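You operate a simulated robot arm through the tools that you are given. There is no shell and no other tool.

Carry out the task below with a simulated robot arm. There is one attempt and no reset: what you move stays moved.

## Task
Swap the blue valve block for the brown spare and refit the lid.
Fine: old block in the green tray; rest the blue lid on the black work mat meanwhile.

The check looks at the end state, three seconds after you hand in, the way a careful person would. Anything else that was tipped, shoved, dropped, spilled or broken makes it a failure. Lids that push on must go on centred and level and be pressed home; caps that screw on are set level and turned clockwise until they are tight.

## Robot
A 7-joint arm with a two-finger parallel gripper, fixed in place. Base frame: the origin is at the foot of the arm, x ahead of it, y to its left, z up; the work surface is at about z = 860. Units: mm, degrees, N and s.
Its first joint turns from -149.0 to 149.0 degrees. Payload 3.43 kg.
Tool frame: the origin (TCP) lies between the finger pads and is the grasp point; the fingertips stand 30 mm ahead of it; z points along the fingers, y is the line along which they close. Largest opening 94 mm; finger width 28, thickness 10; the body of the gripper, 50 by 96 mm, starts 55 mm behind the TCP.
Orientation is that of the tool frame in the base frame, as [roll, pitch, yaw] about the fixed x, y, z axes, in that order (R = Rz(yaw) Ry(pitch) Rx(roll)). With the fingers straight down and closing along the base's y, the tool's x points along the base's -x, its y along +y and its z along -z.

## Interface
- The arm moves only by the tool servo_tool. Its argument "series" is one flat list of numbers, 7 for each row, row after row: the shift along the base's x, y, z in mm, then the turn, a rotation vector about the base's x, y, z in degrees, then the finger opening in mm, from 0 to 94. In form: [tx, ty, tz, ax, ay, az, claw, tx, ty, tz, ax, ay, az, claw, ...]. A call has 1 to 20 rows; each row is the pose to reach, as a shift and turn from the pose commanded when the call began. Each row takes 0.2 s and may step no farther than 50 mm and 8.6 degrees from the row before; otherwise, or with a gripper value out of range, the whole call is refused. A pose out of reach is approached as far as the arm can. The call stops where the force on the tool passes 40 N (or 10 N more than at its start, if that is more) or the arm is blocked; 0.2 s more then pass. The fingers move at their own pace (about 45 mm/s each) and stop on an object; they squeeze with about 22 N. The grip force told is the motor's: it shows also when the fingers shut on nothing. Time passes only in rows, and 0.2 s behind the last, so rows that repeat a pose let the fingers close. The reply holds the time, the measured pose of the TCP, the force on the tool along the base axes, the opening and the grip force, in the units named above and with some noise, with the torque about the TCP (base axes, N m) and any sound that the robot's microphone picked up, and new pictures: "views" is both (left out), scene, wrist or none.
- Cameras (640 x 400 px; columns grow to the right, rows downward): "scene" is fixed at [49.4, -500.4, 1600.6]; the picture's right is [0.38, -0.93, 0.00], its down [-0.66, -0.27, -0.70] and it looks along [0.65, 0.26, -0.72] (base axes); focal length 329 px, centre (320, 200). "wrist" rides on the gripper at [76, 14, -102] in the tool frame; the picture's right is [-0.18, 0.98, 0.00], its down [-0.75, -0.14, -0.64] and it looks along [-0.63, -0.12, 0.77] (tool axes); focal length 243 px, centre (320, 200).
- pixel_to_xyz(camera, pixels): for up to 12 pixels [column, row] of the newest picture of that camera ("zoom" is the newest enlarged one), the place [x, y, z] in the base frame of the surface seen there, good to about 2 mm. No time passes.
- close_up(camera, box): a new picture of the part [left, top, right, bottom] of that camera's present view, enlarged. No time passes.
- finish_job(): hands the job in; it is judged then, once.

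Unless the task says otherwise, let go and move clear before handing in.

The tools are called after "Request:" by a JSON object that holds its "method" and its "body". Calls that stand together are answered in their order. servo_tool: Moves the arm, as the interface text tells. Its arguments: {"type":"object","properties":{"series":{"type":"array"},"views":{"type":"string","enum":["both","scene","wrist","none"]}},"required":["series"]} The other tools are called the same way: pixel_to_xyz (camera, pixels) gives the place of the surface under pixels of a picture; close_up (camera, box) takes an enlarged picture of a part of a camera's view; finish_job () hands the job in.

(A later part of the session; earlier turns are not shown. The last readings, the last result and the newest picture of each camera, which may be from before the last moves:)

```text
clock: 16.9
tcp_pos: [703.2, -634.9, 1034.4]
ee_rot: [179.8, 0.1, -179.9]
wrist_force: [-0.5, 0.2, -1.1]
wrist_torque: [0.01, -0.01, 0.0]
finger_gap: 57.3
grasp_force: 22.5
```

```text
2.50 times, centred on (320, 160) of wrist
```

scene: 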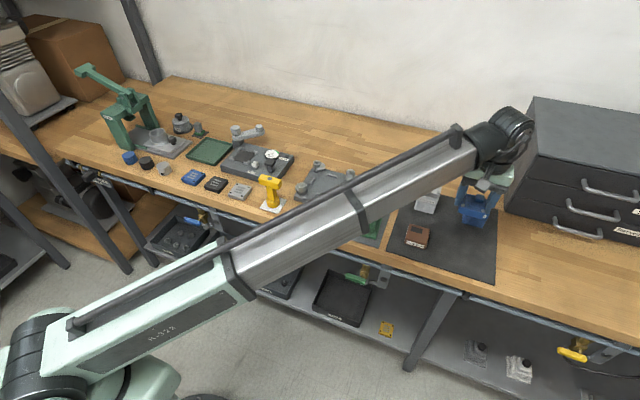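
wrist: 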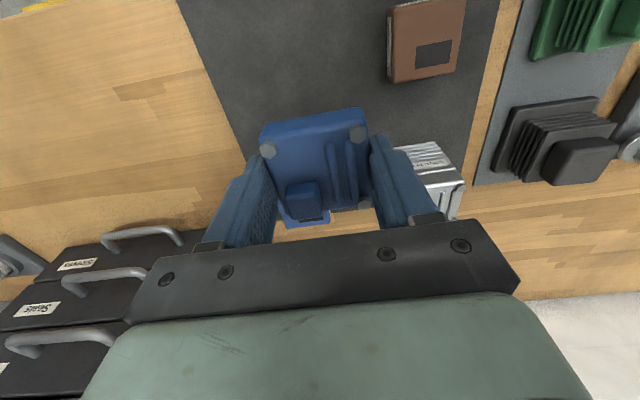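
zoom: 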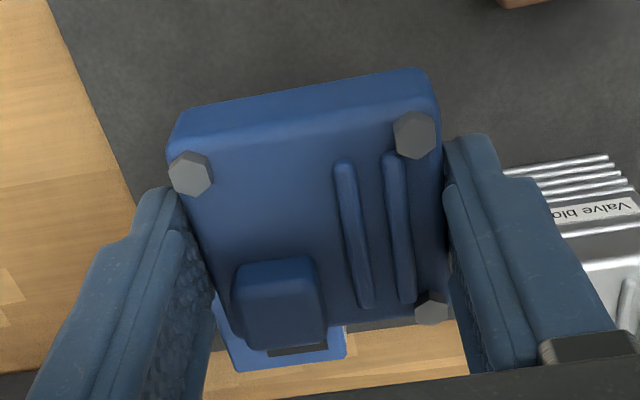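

The lid is held level at (703,-635,1034). The free part of the black mat near (670,-662) is clear of the brown spare and the blue base, so I will move over it and descend to just above the mat.

Request:
{"method": "servo_tool", "body": {"series": [-15, -12, 0, 0, 0, 0, 40, -33, -27, 0, 0, 0, 0, 40, -33, -27, -25, 0, 0, 0, 40, -33, -27, -55, 0, 0, 0, 40, -33, -27, -85, 0, 0, 0, 40, -33, -27, -110, 0, 0, 0, 40, -33, -27, -125, 0, 0, 0, 40, -33, -27, -131, 0, 0, 0, 40, -33, -27, -131, 0, 0, 0, 40], "views": "both"}}

Request:
{"method": "close_up", "body": {"camera": "scene", "box": [430, 190, 520, 270]}}

```text
clock: 18.9
tcp_pos: [670.1, -661.9, 903.6]
ee_rot: [179.9, 0.1, -179.8]
wrist_force: [0.3, -0.1, -1.9]
wrist_torque: [-0.02, -0.01, 0.01]
finger_gap: 57.6
grasp_force: 22.1
```

scene: 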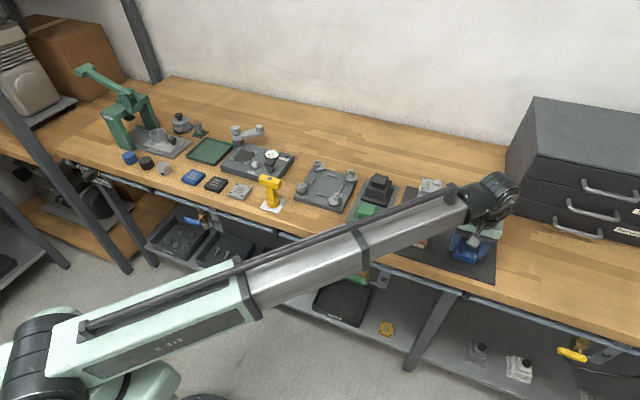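
wrist: 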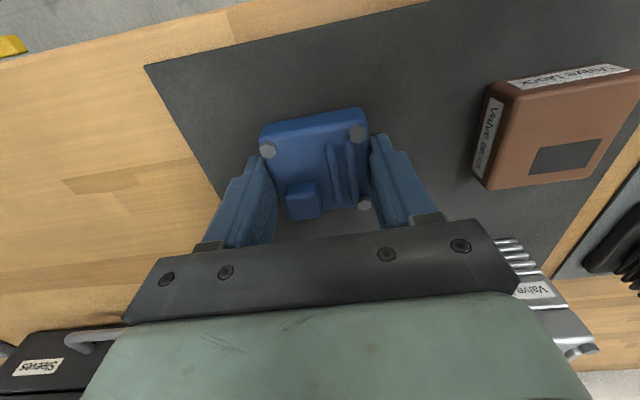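

```text
5.00 times, centred on (475, 230) of scene
```

zoom: 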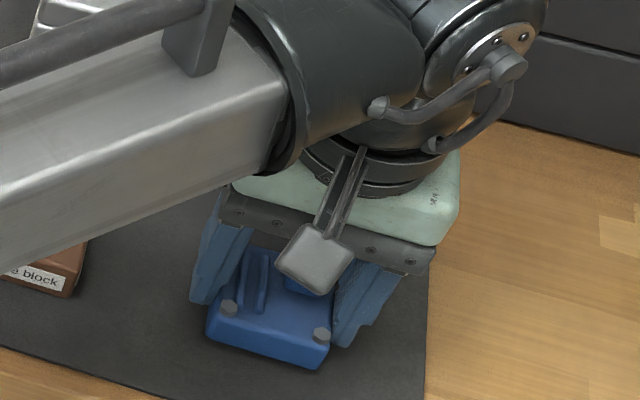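

The lid hangs about 9 mm above bare mat with clear space around it. I will lower in small steps and watch the vertical force for contact.

Request:
{"method": "servo_tool", "body": {"series": [0, 0, -2, 0, 0, 0, 40, 0, 0, -4, 0, 0, 0, 40, 0, 0, -6, 0, 0, 0, 40, 0, 0, -7, 0, 0, 0, 40, 0, 0, -7, 0, 0, 0, 40], "views": "none"}}

```text
clock: 20.1
tcp_pos: [671.4, -662.8, 897.3]
ee_rot: [179.9, 0.0, -179.8]
wrist_force: [-0.5, 0.4, -1.3]
wrist_torque: [0.0, -0.02, 0.0]
finger_gap: 57.4
grasp_force: 22.2
```

Request:
{"method": "servo_tool", "body": {"series": [0, 0, -1, 0, 0, 0, 40, 0, 0, -2, 0, 0, 0, 40, 0, 0, -2, 0, 0, 0, 40], "views": "none"}}

```text
clock: 20.9
tcp_pos: [669.8, -661.2, 897.3]
ee_rot: [179.9, 0.1, -179.8]
wrist_force: [3.2, -3.6, 18.1]
wrist_torque: [-0.09, -0.08, 0.0]
finger_gap: 57.7
grasp_force: 22.0
```

Contact came at z≈897 with 18 N upward, so the lid is resting on the mat. I will ease off 1.5 mm, open the fingers and rise straight up.

Request:
{"method": "servo_tool", "body": {"series": [0, 0, 1.5, 0, 0, 0, 40, 0, 0, 1.5, 0, 0, 0, 60, 0, 0, 1.5, 0, 0, 0, 75, 0, 0, 1.5, 0, 0, 0, 94, 0, 0, 1.5, 0, 0, 0, 94, 0, 0, 1.5, 0, 0, 0, 94], "views": "both"}}

Request:
{"method": "close_up", "body": {"camera": "wrist", "box": [180, 60, 480, 250]}}

```text
clock: 22.3
tcp_pos: [671.1, -660.6, 896.5]
ee_rot: [179.9, 0.1, -179.8]
wrist_force: [0.7, -0.8, 0.2]
wrist_torque: [-0.01, 0.0, -0.03]
finger_gap: 94.0
grasp_force: 0.0
```

scene: 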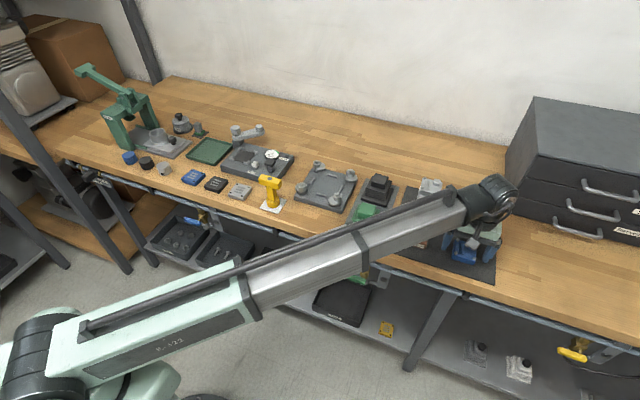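
wrist: 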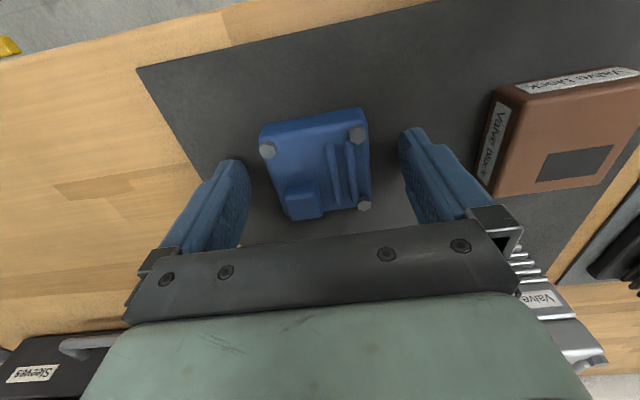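

```text
2.11 times, centred on (330, 155) of wrist
```

zoom: 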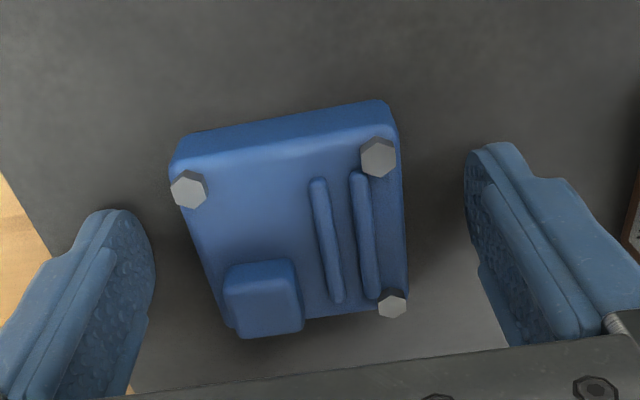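

The lid rests flat on the mat and the fingers are clear of it. I will rise about 130 mm and move back over the blue base to view the exposed block.

Request:
{"method": "servo_tool", "body": {"series": [0, 0, 15, 0, 0, 0, 94, 0, 0, 40, 0, 0, 0, 94, 0, 0, 75, 0, 0, 0, 94, 0, 0, 110, 0, 0, 0, 94, 0, 0, 133.5, 0, 0, 0, 94, 35, -3, 133.5, 0, 0, 0, 94, 75, -7, 133.5, 0, 0, 0, 94, 115, -10, 133.5, 0, 0, 0, 94, 143, -13, 133.5, 0, 0, 0, 94, 143, -13, 133.5, 0, 0, 0, 94], "views": "both"}}

Request:
{"method": "close_up", "body": {"camera": "wrist", "box": [250, 30, 400, 180]}}

Request:
{"method": "close_up", "body": {"camera": "scene", "box": [440, 190, 510, 270]}}

```text
clock: 24.5
tcp_pos: [814.0, -673.0, 1030.0]
ee_rot: [179.9, 0.1, -179.8]
wrist_force: [0.5, -0.1, -0.3]
wrist_torque: [0.01, 0.0, 0.0]
finger_gap: 94.3
grasp_force: 0.1
```

scene: 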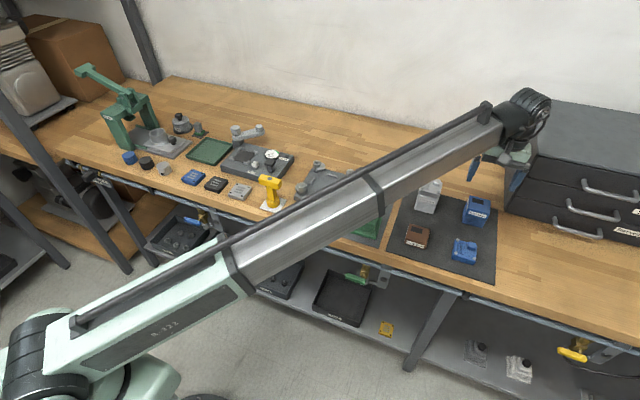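
wrist: 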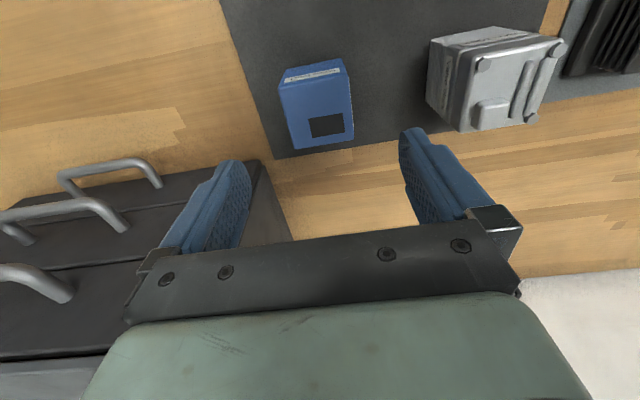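

```text
2.67 times, centred on (325, 105) of wrist
```

zoom: 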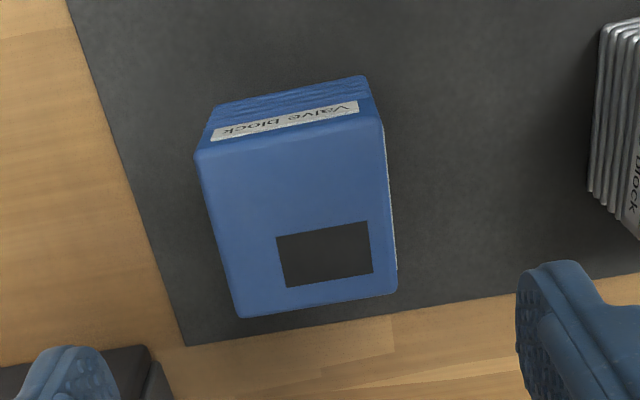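

```text
5.00 times, centred on (475, 230) of scene
```

zoom: 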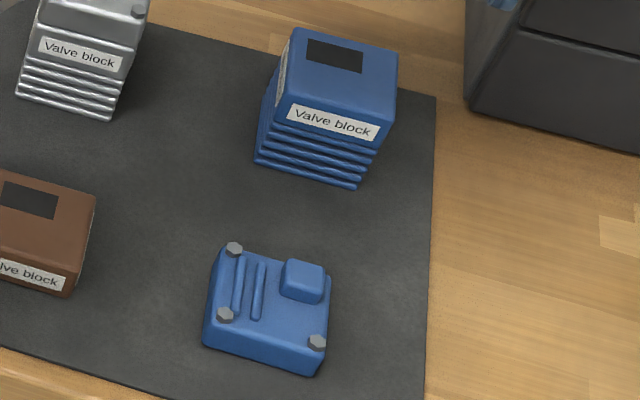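

The exposed blue block has its dark window toward +x and +y, the same orientation as the brown spare, so no turning is needed. I will descend over the block to TCP z≈932, which puts the fingertips just above the fins.

Request:
{"method": "servo_tool", "body": {"series": [0, 0, -25, 0, 0, 0, 94, 0, 0, -50, 0, 0, 0, 94, 0, 0, -75, 0, 0, 0, 94, 0, 0, -90, 0, 0, 0, 94, 0, 0, -97, 0, 0, 0, 94, 0, 0, -97, 0, 0, 0, 94], "views": "both"}}

Request:
{"method": "close_up", "body": {"camera": "wrist", "box": [180, 60, 480, 250]}}

Request:
{"method": "pixel_to_xyz", "body": {"camera": "zoom", "pixels": [[118, 213], [140, 225], [152, 270], [485, 150], [475, 165], [470, 200], [300, 160], [280, 128], [390, 220], [285, 110], [288, 100], [290, 90]]}}

Request:
{"method": "close_up", "body": {"camera": "scene", "box": [445, 160, 515, 235]}}

```text
clock: 25.9
tcp_pos: [813.4, -675.5, 934.3]
ee_rot: [-180.0, 0.1, -179.8]
wrist_force: [0.1, -0.1, 0.9]
wrist_torque: [-0.01, 0.01, 0.02]
finger_gap: 93.8
grasp_force: 0.1
```

scene: 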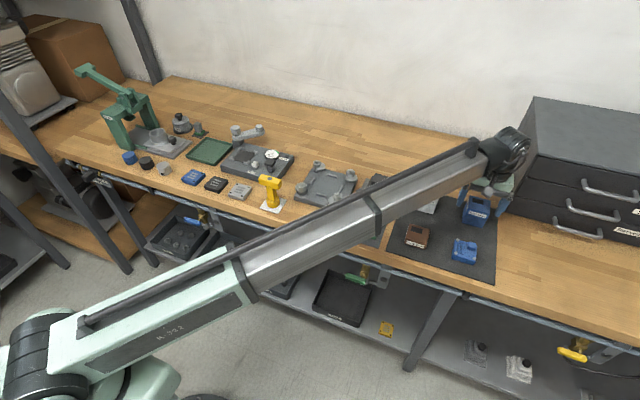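
wrist: 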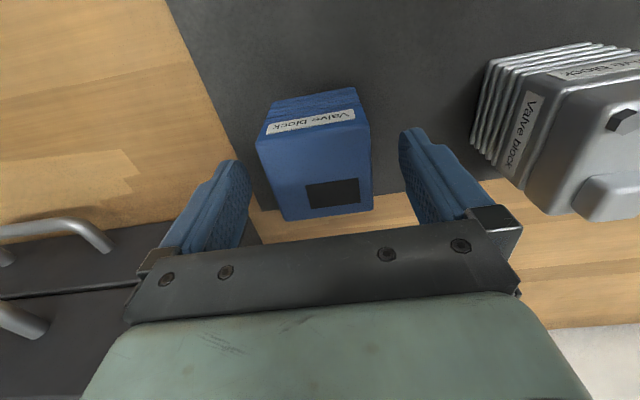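

```text
2.11 times, centred on (330, 155) of wrist
```

zoom: 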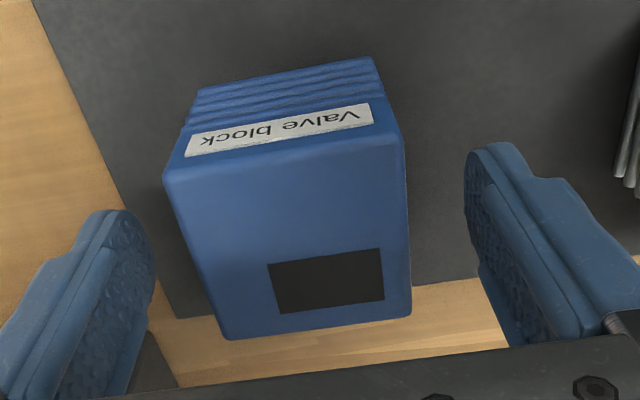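

```text
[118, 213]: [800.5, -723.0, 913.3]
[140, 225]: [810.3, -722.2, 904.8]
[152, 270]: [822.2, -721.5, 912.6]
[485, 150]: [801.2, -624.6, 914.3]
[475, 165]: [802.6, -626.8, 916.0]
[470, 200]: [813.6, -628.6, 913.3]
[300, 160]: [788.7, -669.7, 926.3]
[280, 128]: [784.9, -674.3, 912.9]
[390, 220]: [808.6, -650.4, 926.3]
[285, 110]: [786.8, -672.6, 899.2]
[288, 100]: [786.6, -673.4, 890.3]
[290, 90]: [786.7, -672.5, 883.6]
```

```text
5.33 times, centred on (480, 198) of scene
```

zoom: 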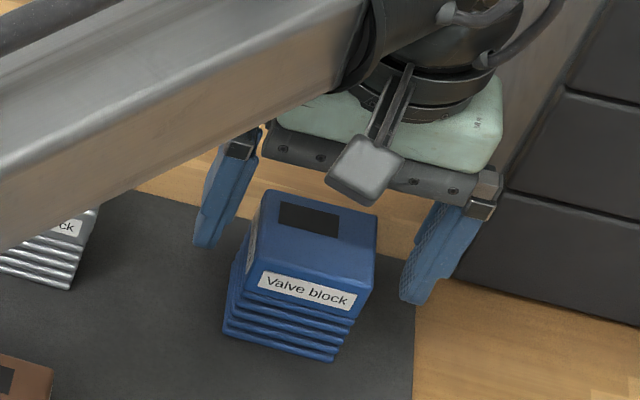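

The block's top is at z≈926.5 and the fingertips are near z≈903, above the fins, with even gaps. I will close on the block.

Request:
{"method": "servo_tool", "body": {"series": [0, 0, 0, 0, 0, 0, 75, 0, 0, 0, 0, 0, 0, 62, 0, 0, 0, 0, 0, 0, 50, 0, 0, 0, 0, 0, 0, 40, 0, 0, 0, 0, 0, 0, 40, 0, 0, 0, 0, 0, 0, 40], "views": "none"}}

```text
clock: 27.3
tcp_pos: [814.7, -674.6, 933.4]
ee_rot: [179.9, 0.1, -179.9]
wrist_force: [0.7, -0.3, 0.2]
wrist_torque: [-0.1, -0.03, -0.02]
finger_gap: 57.8
grasp_force: 22.0
```

The fingers hold the block at 57.8 mm with 22 N. I will lift it slowly by 12 mm and check whether the fins stay put.

Request:
{"method": "servo_tool", "body": {"series": [0, 0, 1, 0, 0, 0, 40, 0, 0, 2, 0, 0, 0, 40, 0, 0, 3, 0, 0, 0, 40, 0, 0, 5, 0, 0, 0, 40, 0, 0, 8, 0, 0, 0, 40, 0, 0, 12, 0, 0, 0, 40, 0, 0, 12, 0, 0, 0, 40], "views": "both"}}

Request:
{"method": "close_up", "body": {"camera": "scene", "box": [445, 170, 515, 240]}}

Request:
{"method": "close_up", "body": {"camera": "wrist", "box": [220, 60, 420, 230]}}

```text
clock: 28.9
tcp_pos: [813.1, -674.9, 945.2]
ee_rot: [179.8, 0.2, -179.8]
wrist_force: [0.2, 0.5, -1.7]
wrist_torque: [0.02, 0.03, 0.0]
finger_gap: 57.4
grasp_force: 21.8
```

scene: 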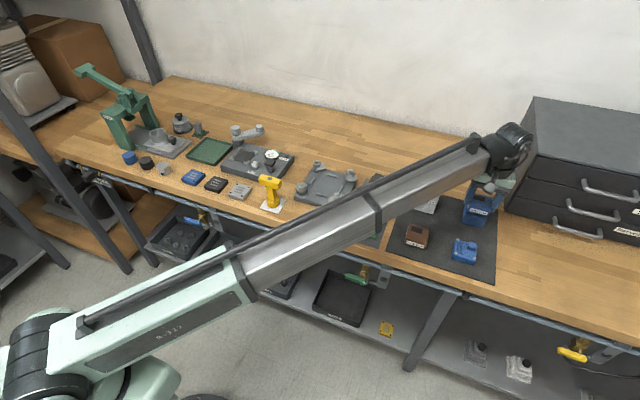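
wrist: 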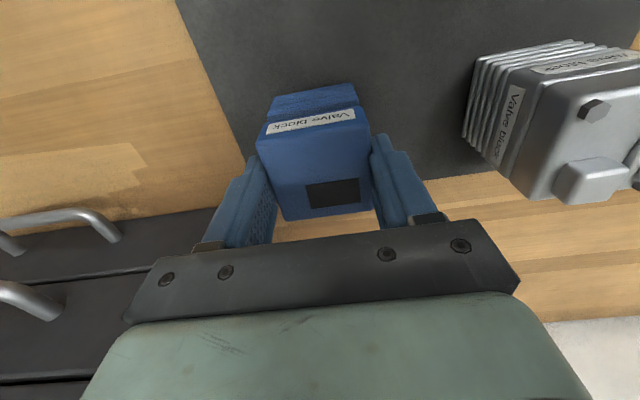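

```text
5.71 times, centred on (480, 205) of scene
```

zoom: 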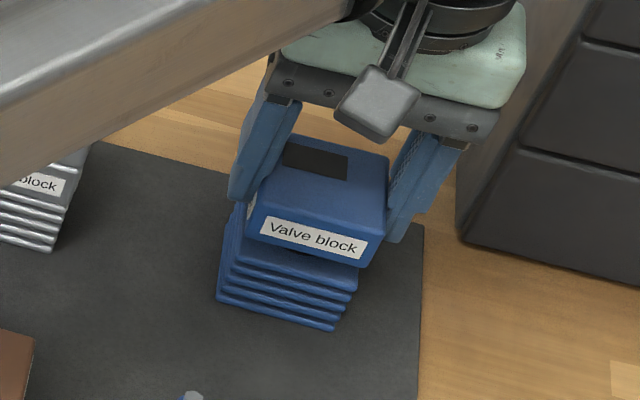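

```text
2.35 times, centred on (320, 145) of wrist
```

zoom: 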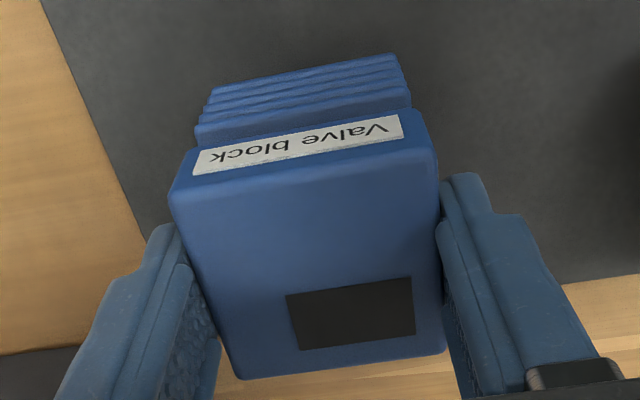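

The block lifted free at about 1.7 N and the finned base stayed in place. Before carrying it left, I will measure the green tray, the press and the tall items near the path.

Request:
{"method": "close_up", "body": {"camera": "scene", "box": [70, 60, 310, 210]}}

Request:
{"method": "pixel_to_xyz", "body": {"camera": "zoom", "pixels": [[40, 25], [150, 100], [375, 245], [312, 255], [375, 280], [362, 208], [435, 235], [440, 185], [510, 180], [340, 175], [290, 150], [535, 320]]}}

Request:
{"method": "pixel_to_xyz", "body": {"camera": "scene", "pixels": [[271, 180], [318, 165], [209, 140], [205, 160], [190, 150], [228, 150], [250, 132], [184, 115], [198, 125]]}}

```text
2.67 times, centred on (190, 135) of scene
```

zoom: 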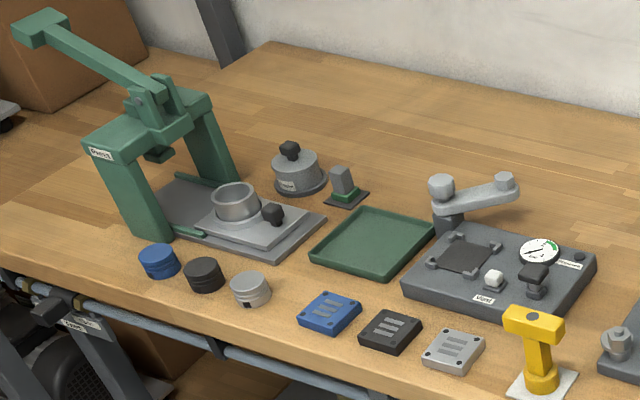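

```text
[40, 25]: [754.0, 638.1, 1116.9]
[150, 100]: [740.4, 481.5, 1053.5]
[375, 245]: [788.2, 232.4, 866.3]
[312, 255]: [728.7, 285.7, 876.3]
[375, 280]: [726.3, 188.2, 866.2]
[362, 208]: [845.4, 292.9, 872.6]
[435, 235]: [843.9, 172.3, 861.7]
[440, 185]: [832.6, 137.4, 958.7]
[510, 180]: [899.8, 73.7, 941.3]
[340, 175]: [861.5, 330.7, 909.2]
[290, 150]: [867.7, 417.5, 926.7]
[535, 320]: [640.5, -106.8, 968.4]
```

```text
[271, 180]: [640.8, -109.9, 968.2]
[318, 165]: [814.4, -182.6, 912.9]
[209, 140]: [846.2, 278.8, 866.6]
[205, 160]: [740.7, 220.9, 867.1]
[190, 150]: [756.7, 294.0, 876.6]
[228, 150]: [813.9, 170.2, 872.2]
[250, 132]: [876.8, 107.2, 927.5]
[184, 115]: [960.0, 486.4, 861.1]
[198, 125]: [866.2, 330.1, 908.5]
```

The tray spans about x 727–847, y 178–293 with its floor near z≈866.5 and a rim near 875; the clamp post tops out at z≈959 and the yellow stand at z≈968. I will raise the block to z≈1040 and carry it left, well above those items.

Request:
{"method": "servo_tool", "body": {"series": [0, 0, 25, 0, 0, 0, 40, 0, 0, 60, 0, 0, 0, 40, 0, 0, 88, 0, 0, 0, 40, 0, 0, 95, 0, 0, 0, 40, 0, 15, 95, 0, 0, 0, 40, 0, 45, 95, 0, 0, 0, 40, 0, 85, 95, 0, 0, 0, 40, 0, 125, 95, 0, 0, 0, 40, 0, 165, 95, 0, 0, 0, 40, 0, 205, 95, 0, 0, 0, 40, 0, 245, 95, 0, 0, 0, 40, 0, 285, 95, 0, 0, 0, 40, 0, 325, 95, 0, 0, 0, 40, 0, 365, 95, 0, 0, 0, 40, 0, 405, 95, 0, 0, 0, 40, 0, 445, 95, 0, 0, 0, 40, 0, 480, 95, 0, 0, 0, 40, 0, 500, 95, 0, 0, 0, 40], "views": "scene"}}

```text
clock: 32.7
tcp_pos: [813.0, -173.4, 1041.4]
ee_rot: [-180.0, 0.0, -179.8]
wrist_force: [0.1, 0.1, -1.8]
wrist_torque: [0.03, 0.0, 0.02]
finger_gap: 57.5
grasp_force: 22.0
```

scene: 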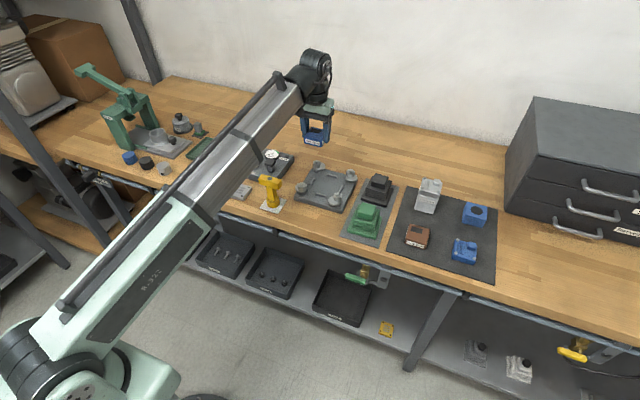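

The block is held firmly at (813,-173,1041), and the blue base at (475,214) now shows its open top. I will zoom in on that seat and continue the carry to the tray.

Request:
{"method": "close_up", "body": {"camera": "scene", "box": [440, 195, 510, 270]}}

Request:
{"method": "pixel_to_xyz", "body": {"camera": "zoom", "pixels": [[300, 70], [280, 120], [330, 90], [370, 95], [310, 110], [320, 82], [265, 130], [380, 150], [300, 45], [390, 70], [330, 150], [240, 270]]}}

Request:
{"method": "servo_tool", "body": {"series": [0, 15, 0, 0, 0, 0, 40, -2, 45, 0, 0, 0, 0, 40, -5, 85, 0, 0, 0, 0, 40, -8, 125, 0, 0, 0, 0, 40, -11, 165, 0, 0, 0, 0, 40, -14, 205, 0, 0, 0, 0, 40, -17, 245, 0, 0, 0, 0, 40, -20, 285, 0, 0, 0, 0, 40, -23, 325, 0, 0, 0, 0, 40, -26, 365, 0, 0, 0, 0, 40, -27, 395, 0, 0, 0, 0, 40, -27, 411, 0, 0, 0, 0, 40, -27, 411, 0, 0, 0, 0, 40], "views": "both"}}

```text
5.33 times, centred on (475, 232) of scene
```

zoom: 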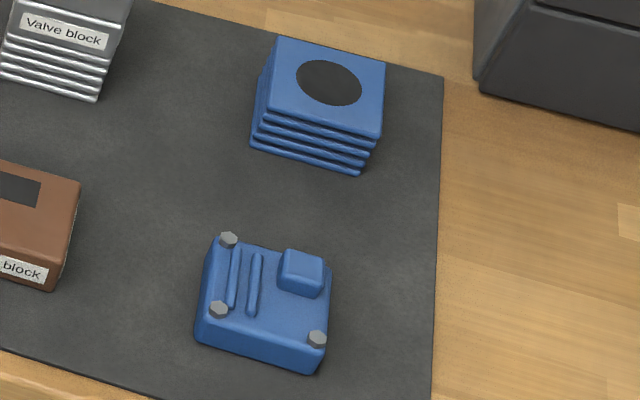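

```text
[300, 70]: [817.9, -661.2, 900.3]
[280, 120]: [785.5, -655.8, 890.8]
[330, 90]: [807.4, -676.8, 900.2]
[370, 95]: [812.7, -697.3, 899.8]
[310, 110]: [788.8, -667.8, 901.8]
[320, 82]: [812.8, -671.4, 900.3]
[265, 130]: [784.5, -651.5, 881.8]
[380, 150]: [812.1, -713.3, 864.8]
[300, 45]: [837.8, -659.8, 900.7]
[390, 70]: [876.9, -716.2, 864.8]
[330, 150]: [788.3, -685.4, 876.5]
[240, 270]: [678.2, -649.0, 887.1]
```

```text
clock: 35.5
tcp_pos: [786.7, 236.2, 1040.0]
ee_rot: [179.8, 0.0, -179.9]
wrist_force: [0.6, -0.4, -2.1]
wrist_torque: [0.01, 0.03, 0.02]
finger_gap: 57.4
grasp_force: 22.4
```

scene: 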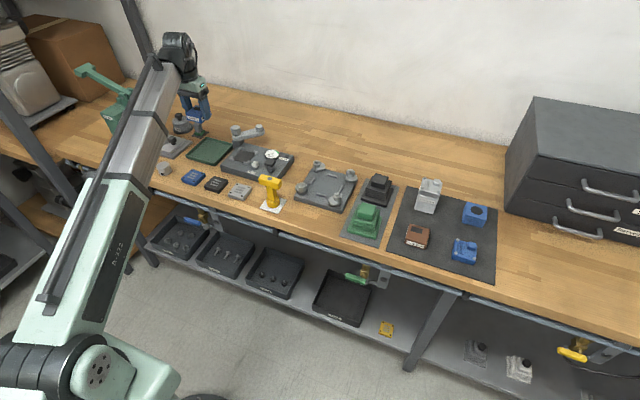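
wrist: 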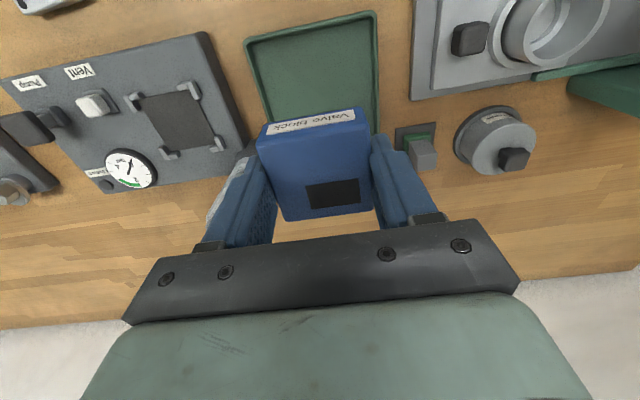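

The block hangs over the middle of the green tray, and the base seat was measured at z≈900 with a round dark patch. I will descend to about z=908, stopping short of the tray floor.

Request:
{"method": "servo_tool", "body": {"series": [0, 1, -25, 0, 0, 0, 40, 0, 1, -60, 0, 0, 0, 40, 0, 1, -95, 0, 0, 0, 40, 0, 1, -118, 0, 0, 0, 40, 0, 1, -128, 0, 0, 0, 40, 0, 1, -132, 0, 0, 0, 40, 0, 1, -132, 0, 0, 0, 40], "views": "both"}}

Request:
{"method": "close_up", "body": {"camera": "scene", "box": [150, 90, 290, 190]}}

Request:
{"method": "close_up", "body": {"camera": "wrist", "box": [180, 0, 480, 250]}}

```text
clock: 37.1
tcp_pos: [786.4, 236.3, 907.8]
ee_rot: [179.9, 0.0, -179.8]
wrist_force: [-0.9, 0.5, -2.4]
wrist_torque: [-0.01, -0.01, -0.01]
finger_gap: 57.8
grasp_force: 21.8
```

scene: 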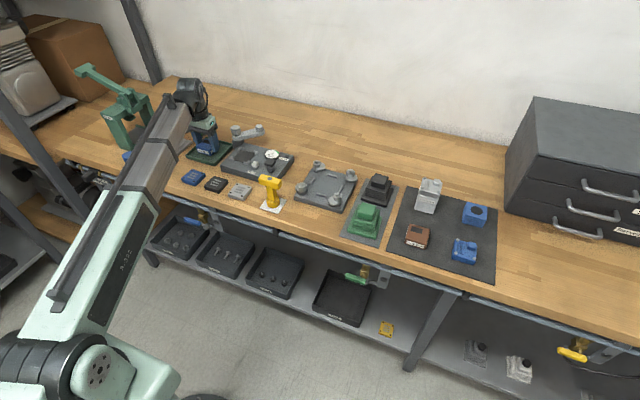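
wrist: 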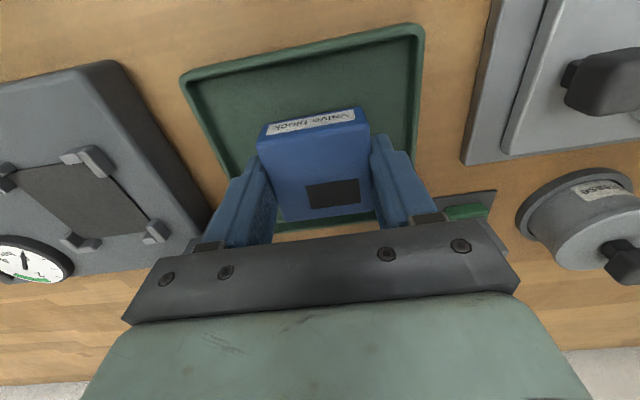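

```text
4.00 times, centred on (220, 140) of scene
```

zoom: 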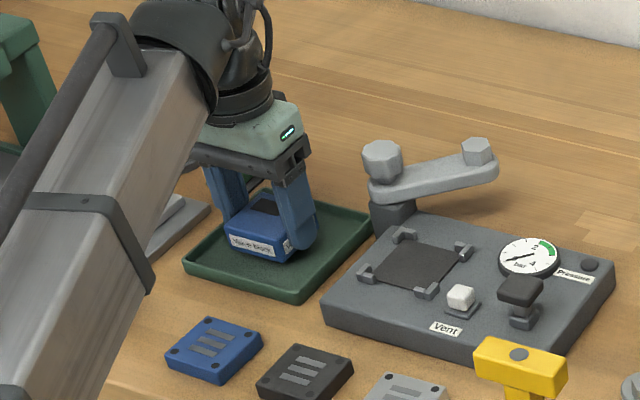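

```text
1.60 times, centred on (330, 125) of wrist
```

zoom: 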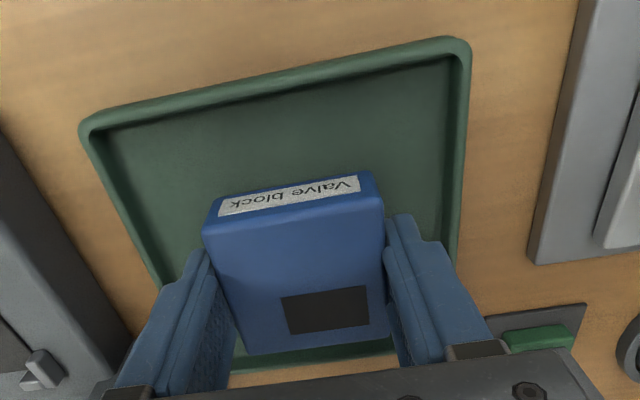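

The block is just above the tray floor, and the wrist zoom shows more free space toward the tray's near side. I will measure the rim to check the clearances before setting it down.

Request:
{"method": "pixel_to_xyz", "body": {"camera": "zoom", "pixels": [[90, 128], [455, 50], [465, 60], [440, 250], [160, 270], [270, 360], [300, 345], [300, 355], [300, 130], [128, 200], [455, 150], [450, 200]]}}

```text
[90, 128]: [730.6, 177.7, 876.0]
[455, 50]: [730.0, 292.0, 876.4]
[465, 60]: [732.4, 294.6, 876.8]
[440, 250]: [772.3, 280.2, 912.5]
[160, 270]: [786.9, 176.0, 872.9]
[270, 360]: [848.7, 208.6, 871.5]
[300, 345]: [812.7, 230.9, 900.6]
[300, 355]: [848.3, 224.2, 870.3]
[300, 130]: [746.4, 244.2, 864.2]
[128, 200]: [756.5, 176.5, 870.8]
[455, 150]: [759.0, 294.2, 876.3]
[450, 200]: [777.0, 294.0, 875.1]
```

The tray is x 729–849, y 175–295, so the block at (787,237) is centred in it. I will lower in small steps to the floor.

Request:
{"method": "servo_tool", "body": {"series": [0, 0, -2, 0, 0, 0, 40, 0, 0, -4, 0, 0, 0, 40, 0, 0, -6, 0, 0, 0, 40, 0, 0, -7, 0, 0, 0, 40, 0, 0, -7, 0, 0, 0, 40], "views": "none"}}

```text
clock: 38.3
tcp_pos: [787.9, 238.1, 902.7]
ee_rot: [179.9, 0.2, -179.8]
wrist_force: [0.4, 0.1, -2.8]
wrist_torque: [0.05, 0.02, 0.0]
finger_gap: 57.8
grasp_force: 21.6
```

Request:
{"method": "servo_tool", "body": {"series": [0, 0, -1, 0, 0, 0, 40, 0, 0, -2, 0, 0, 0, 40, 0, 0, -2, 0, 0, 0, 40], "views": "none"}}

```text
clock: 39.1
tcp_pos: [787.4, 236.9, 900.3]
ee_rot: [179.9, 0.0, -179.8]
wrist_force: [0.4, 0.3, -3.1]
wrist_torque: [0.0, 0.0, -0.03]
finger_gap: 57.8
grasp_force: 21.2
```

There is no contact yet at z≈900. I will keep lowering in 1 mm steps.

Request:
{"method": "servo_tool", "body": {"series": [0, 0, -1, 0, 0, 0, 40, 0, 0, -1, 0, 0, 0, 40], "views": "none"}}

```text
clock: 39.7
tcp_pos: [786.7, 237.4, 898.5]
ee_rot: [179.9, 0.1, -179.8]
wrist_force: [1.5, -0.8, 10.9]
wrist_torque: [-0.28, 0.17, 0.04]
finger_gap: 57.5
grasp_force: 21.7
```

Contact at z≈898.5 with 11 N, so the block is on the tray floor. I will ease 1 mm and open only to 72 mm so the fingers stay inside the rim, then rise.

Request:
{"method": "servo_tool", "body": {"series": [0, 0, 0.8, 0, 0, 0, 40, 0, 0, 0.8, 0, 0, 0, 60, 0, 0, 0.8, 0, 0, 0, 68, 0, 0, 0.8, 0, 0, 0, 72, 0, 0, 0.8, 0, 0, 0, 72, 0, 0, 10, 0, 0, 0, 72, 0, 0, 35, 0, 0, 0, 72, 0, 0, 75, 0, 0, 0, 72, 0, 0, 115, 0, 0, 0, 80, 0, 0, 140, 0, 0, 0, 94, 0, 0, 140, 0, 0, 0, 94], "views": "both"}}

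Request:
{"method": "close_up", "body": {"camera": "wrist", "box": [200, 0, 440, 150]}}

```text
clock: 42.1
tcp_pos: [786.7, 237.1, 1037.1]
ee_rot: [179.9, 0.0, -179.8]
wrist_force: [1.0, -0.2, 0.4]
wrist_torque: [-0.07, 0.03, 0.01]
finger_gap: 93.7
grasp_force: 0.1
```

scene: 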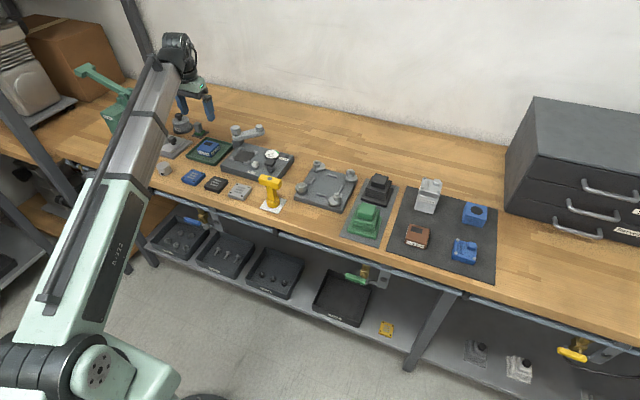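
wrist: 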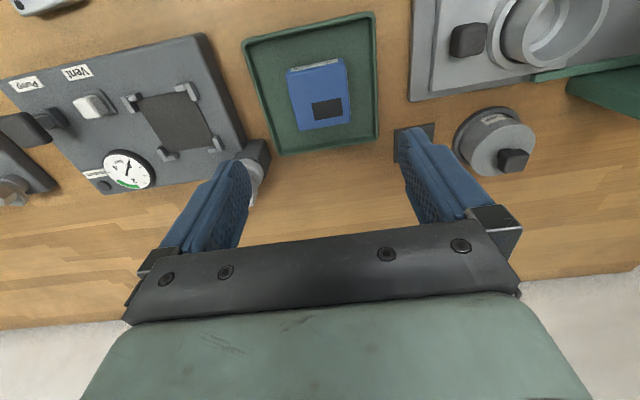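

```text
2.67 times, centred on (320, 75) of wrist
```

zoom: 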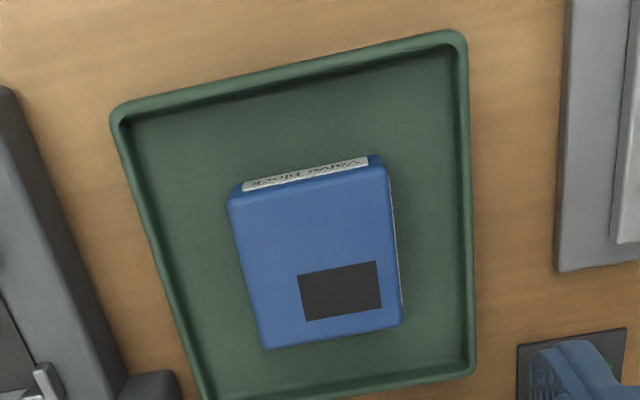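

The old block sits flat and centred in the green tray, and the fingers are clear at z≈1037. I will travel back right to hover over the brown spare near (673,-536).

Request:
{"method": "servo_tool", "body": {"series": [-3, -20, 0, 0, 0, 0, 94, -9, -60, -4, 0, 0, 0, 94, -15, -105, -8, 0, 0, 0, 94, -22, -150, -8, 0, 0, 0, 94, -29, -195, -8, 0, 0, 0, 94, -35, -240, -8, 0, 0, 0, 94, -42, -285, -8, 0, 0, 0, 94, -48, -330, -8, 0, 0, 0, 94, -55, -375, -8, 0, 0, 0, 94, -61, -420, -8, 0, 0, 0, 94, -68, -465, -8, 0, 0, 0, 94, -75, -510, -8, 0, 0, 0, 94, -81, -555, -8, 0, 0, 0, 94, -88, -600, -8, 0, 0, 0, 94, -94, -645, -8, 0, 0, 0, 94, -101, -690, -8, 0, 0, 0, 94, -107, -730, -8, 0, 0, 0, 94, -111, -760, -8, 0, 0, 0, 94, -113, -772, -8, 0, 0, 0, 94, -113, -772, -8, 0, 0, 0, 94], "views": "both"}}

Request:
{"method": "close_up", "body": {"camera": "scene", "box": [170, 130, 240, 175]}}

```text
clock: 46.3
tcp_pos: [674.7, -535.2, 1029.2]
ee_rot: [179.9, 0.1, -179.7]
wrist_force: [-0.3, -0.1, -0.2]
wrist_torque: [0.03, 0.02, -0.01]
finger_gap: 94.0
grasp_force: 0.0
```

scene: 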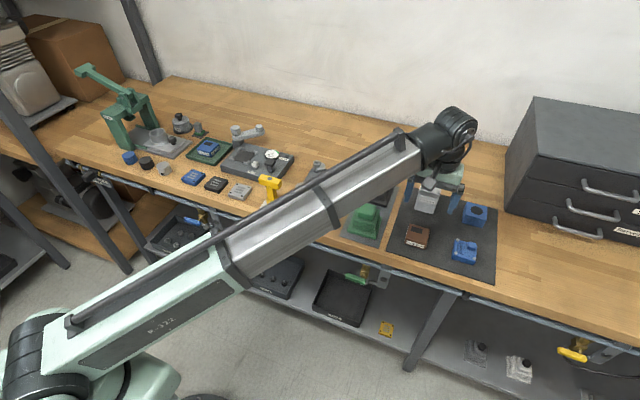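
wrist: 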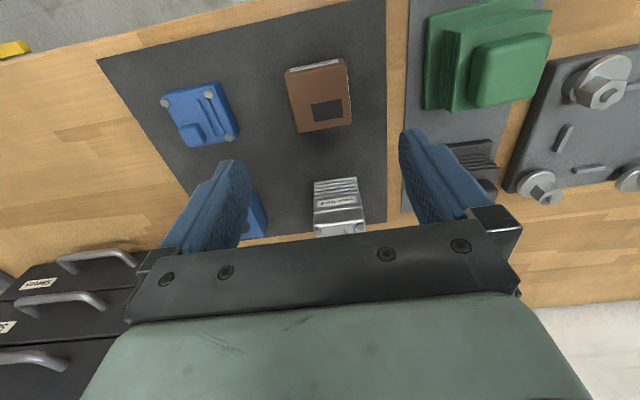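

```text
8.89 times, centred on (205, 152) of scene
```

zoom: 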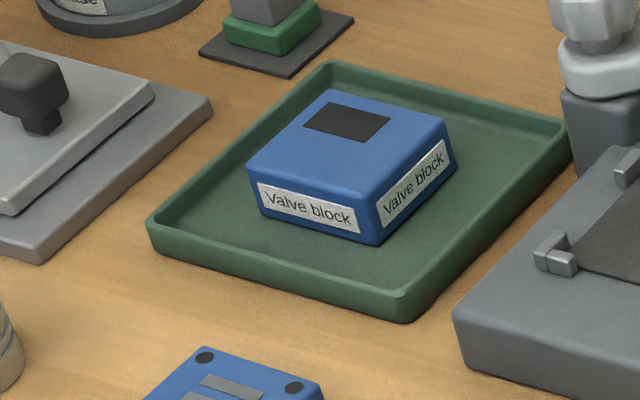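

The old block is level in the tray. I will now descend over the brown spare with open fingers, to the same relative height as for the blue block, and compare the picture.

Request:
{"method": "servo_tool", "body": {"series": [0, 0, -25, 0, 0, 0, 94, 0, 0, -60, 0, 0, 0, 94, 0, 0, -95, 0, 0, 0, 94, 0, 0, -118, 0, 0, 0, 94, 0, 0, -128, 0, 0, 0, 94, 0, 0, -131.5, 0, 0, 0, 94, 0, 0, -131.5, 0, 0, 0, 94], "views": "both"}}

Request:
{"method": "close_up", "body": {"camera": "wrist", "box": [180, 60, 480, 250]}}

Request:
{"method": "pixel_to_xyz", "body": {"camera": "zoom", "pixels": [[118, 213], [140, 225], [152, 270], [485, 150], [475, 165], [470, 200], [300, 160], [280, 128], [390, 220], [285, 110], [288, 100], [290, 90]]}}

```text
clock: 47.9
tcp_pos: [673.4, -535.0, 898.6]
ee_rot: [180.0, 0.1, -179.8]
wrist_force: [-0.1, -0.3, 0.5]
wrist_torque: [0.01, 0.03, -0.01]
finger_gap: 94.0
grasp_force: 0.0
```

scene: 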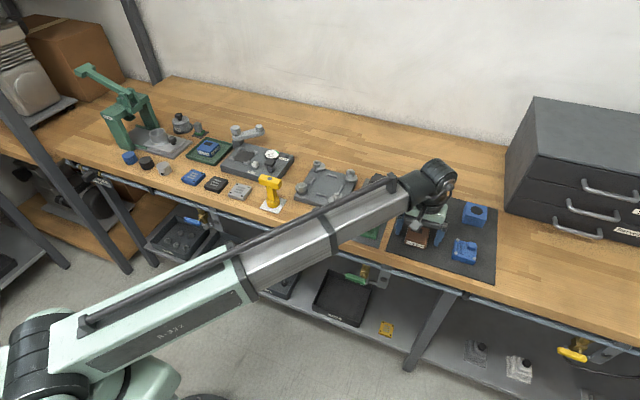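
wrist: 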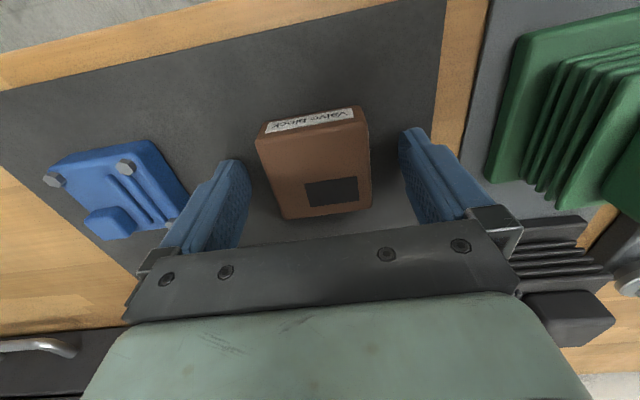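

```text
2.11 times, centred on (330, 155) of wrist
```

zoom: 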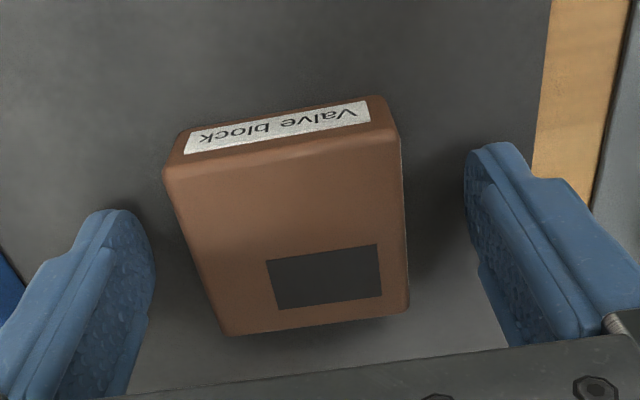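

```text
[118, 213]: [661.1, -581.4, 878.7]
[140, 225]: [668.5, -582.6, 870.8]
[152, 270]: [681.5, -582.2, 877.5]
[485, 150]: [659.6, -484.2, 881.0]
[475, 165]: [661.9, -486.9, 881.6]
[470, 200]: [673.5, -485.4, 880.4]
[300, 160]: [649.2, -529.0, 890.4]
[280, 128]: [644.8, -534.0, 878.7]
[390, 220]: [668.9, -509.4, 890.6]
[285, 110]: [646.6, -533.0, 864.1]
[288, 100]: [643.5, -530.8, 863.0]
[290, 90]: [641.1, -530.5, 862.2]
```

The brown spare's window and edges appear in the zoom within about 3 px of where the blue block's were, so the grasp is aligned, with the spare about 1 mm lower. I will close on it.

Request:
{"method": "servo_tool", "body": {"series": [0, 0, 0, 0, 0, 0, 75, 0, 0, 0, 0, 0, 0, 62, 0, 0, 0, 0, 0, 0, 50, 0, 0, 0, 0, 0, 0, 40, 0, 0, 0, 0, 0, 0, 40, 0, 0, 0, 0, 0, 0, 40], "views": "wrist"}}

Request:
{"method": "close_up", "body": {"camera": "wrist", "box": [220, 60, 420, 230]}}

```text
clock: 49.3
tcp_pos: [673.3, -533.9, 899.8]
ee_rot: [179.9, 0.1, -179.8]
wrist_force: [-0.7, -1.7, 0.8]
wrist_torque: [-0.15, -0.08, -0.03]
finger_gap: 57.5
grasp_force: 22.1
```

wrist: 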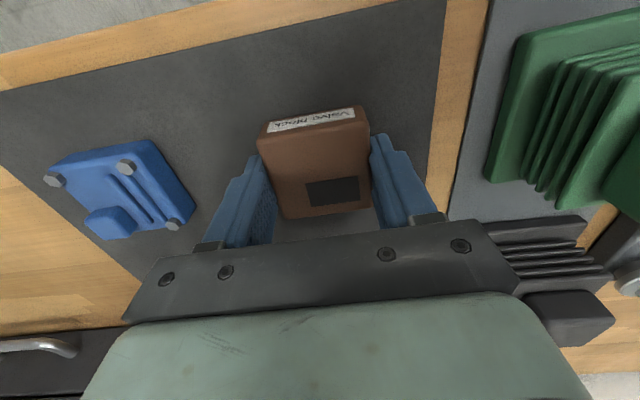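

```text
2.35 times, centred on (320, 145) of wrist
```

zoom: 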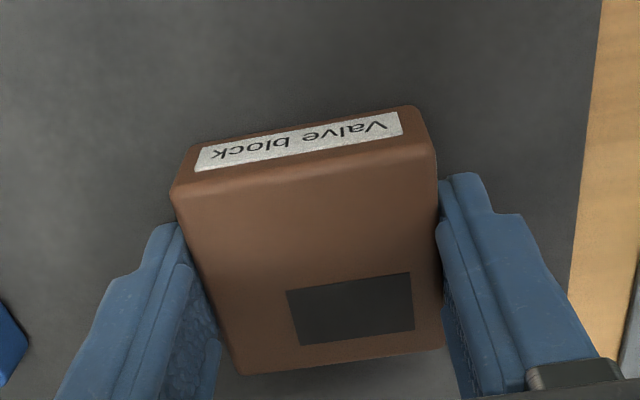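

The spare is gripped at 57.5 mm, and its window columns match the held blue block's exactly. I will lift it straight up and carry it over the blue base.

Request:
{"method": "servo_tool", "body": {"series": [0, 0, 2, 0, 0, 0, 40, 0, 0, 6, 0, 0, 0, 40, 0, 0, 20, 0, 0, 0, 40, 0, 0, 50, 0, 0, 0, 40, 0, 0, 85, 0, 0, 0, 40, 0, 0, 115, 0, 0, 0, 40, 0, 0, 130, 0, 0, 0, 40, 12, -12, 130, 0, 0, 0, 40, 35, -35, 130, 0, 0, 0, 40, 62, -62, 130, 0, 0, 0, 40, 90, -90, 130, 0, 0, 0, 40, 115, -115, 130, 0, 0, 0, 40, 132, -132, 130, 0, 0, 0, 40, 140, -140, 130, 0, 0, 0, 40, 140, -140, 130, 0, 0, 0, 40], "views": "both"}}

Request:
{"method": "close_up", "body": {"camera": "wrist", "box": [220, 60, 420, 230]}}

Request:
{"method": "close_up", "body": {"camera": "scene", "box": [400, 150, 520, 270]}}

```text
clock: 52.5
tcp_pos: [813.7, -673.8, 1029.3]
ee_rot: [179.8, 0.0, -179.7]
wrist_force: [1.0, -1.0, -2.1]
wrist_torque: [0.0, 0.0, 0.01]
finger_gap: 57.5
grasp_force: 22.2
```

scene: 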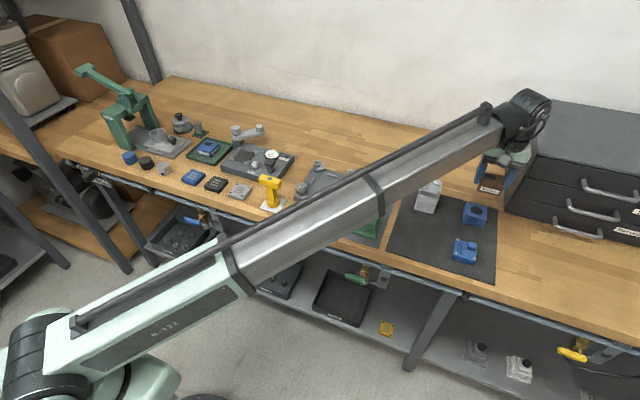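
wrist: 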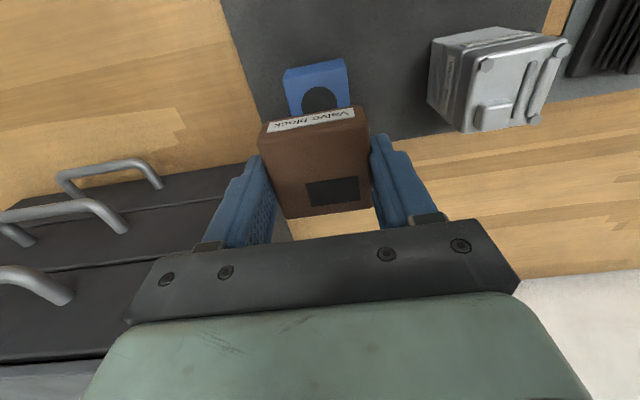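

```text
2.35 times, centred on (320, 145) of wrist
```

zoom: 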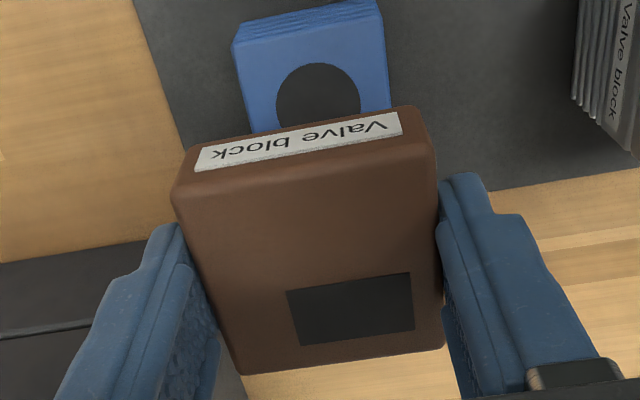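

```text
3.33 times, centred on (460, 210) of scene
```

zoom: 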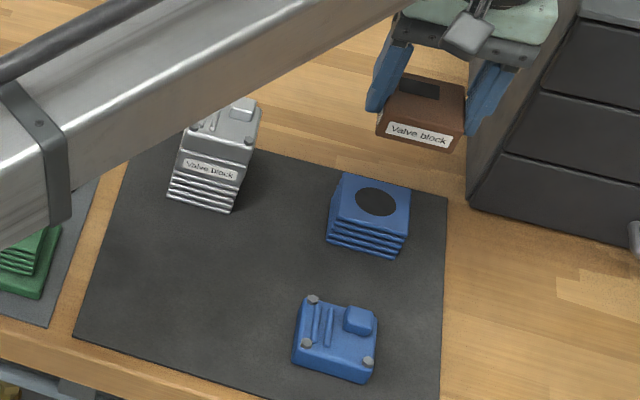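

The spare is held level above the blue base with its window matching. I will verify that the base has not shifted by measuring its edges in this zoom, then descend.

Request:
{"method": "pixel_to_xyz", "body": {"camera": "zoom", "pixels": [[365, 232], [350, 243], [385, 250], [331, 240], [329, 225], [404, 240], [340, 180], [408, 195], [375, 190], [335, 215], [400, 225], [365, 240]]}}

Request:
{"method": "servo_tool", "body": {"series": [0, 0, -20, 0, 0, 0, 40, 0, 0, -45, 0, 0, 0, 40, 0, 0, -68, 0, 0, 0, 40, 0, 0, -80, 0, 0, 0, 40, 0, 0, -86, 0, 0, 0, 40, 0, 0, -88, 0, 0, 0, 40, 0, 0, -88, 0, 0, 0, 40], "views": "both"}}

Request:
{"method": "close_up", "body": {"camera": "scene", "box": [445, 170, 515, 240]}}

Request:
{"method": "close_up", "body": {"camera": "wrist", "box": [220, 60, 420, 230]}}

```text
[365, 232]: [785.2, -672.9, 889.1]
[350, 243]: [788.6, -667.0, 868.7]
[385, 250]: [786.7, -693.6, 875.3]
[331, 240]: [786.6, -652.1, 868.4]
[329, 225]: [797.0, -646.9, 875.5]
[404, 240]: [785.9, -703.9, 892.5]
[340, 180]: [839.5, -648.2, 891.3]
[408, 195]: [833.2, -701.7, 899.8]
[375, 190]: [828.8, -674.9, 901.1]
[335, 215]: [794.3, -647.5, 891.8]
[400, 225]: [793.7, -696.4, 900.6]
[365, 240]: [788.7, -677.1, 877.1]
```

```text
clock: 54.1
tcp_pos: [813.5, -674.8, 939.9]
ee_rot: [179.9, 0.0, -179.8]
wrist_force: [0.3, 0.4, -2.1]
wrist_torque: [-0.04, 0.0, 0.01]
finger_gap: 57.8
grasp_force: 22.0
```

scene: 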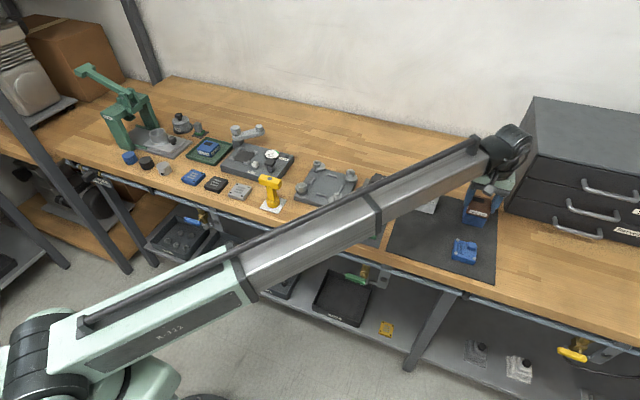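
wrist: 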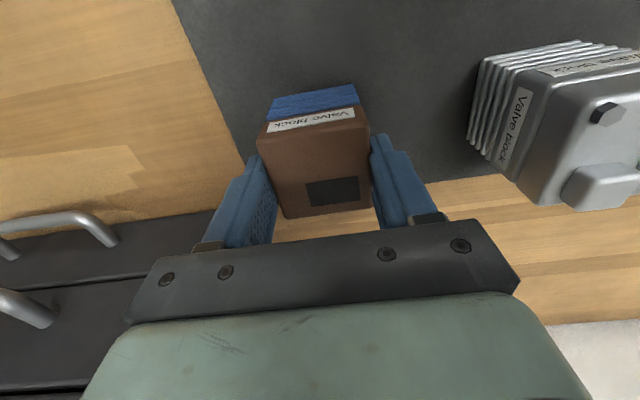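

```text
5.71 times, centred on (480, 205) of scene
```

zoom: 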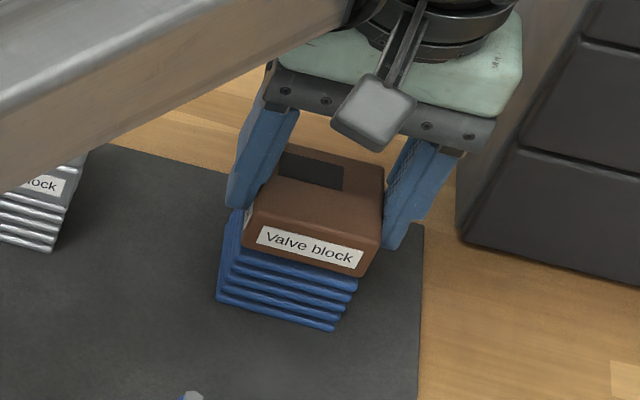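

```text
2.35 times, centred on (320, 145) of wrist
```

zoom: 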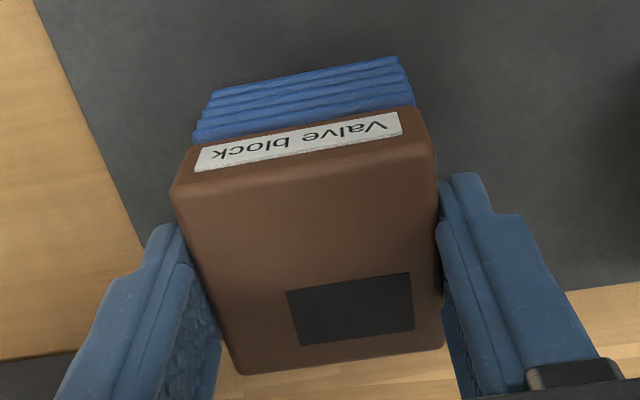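

The base has not moved (front face still x≈786, top z≈900), and the spare lines up just above it. I will lower in 1 mm steps while watching the force.

Request:
{"method": "servo_tool", "body": {"series": [0, 0, -1, 0, 0, 0, 40, 0, 0, -2, 0, 0, 0, 40, 0, 0, -3, 0, 0, 0, 40, 0, 0, -4, 0, 0, 0, 40, 0, 0, -4, 0, 0, 0, 40], "views": "none"}}

```text
clock: 55.3
tcp_pos: [813.2, -675.2, 936.4]
ee_rot: [179.8, 0.1, -179.9]
wrist_force: [-0.2, -0.1, -1.5]
wrist_torque: [0.01, 0.0, 0.01]
finger_gap: 57.4
grasp_force: 21.8
```

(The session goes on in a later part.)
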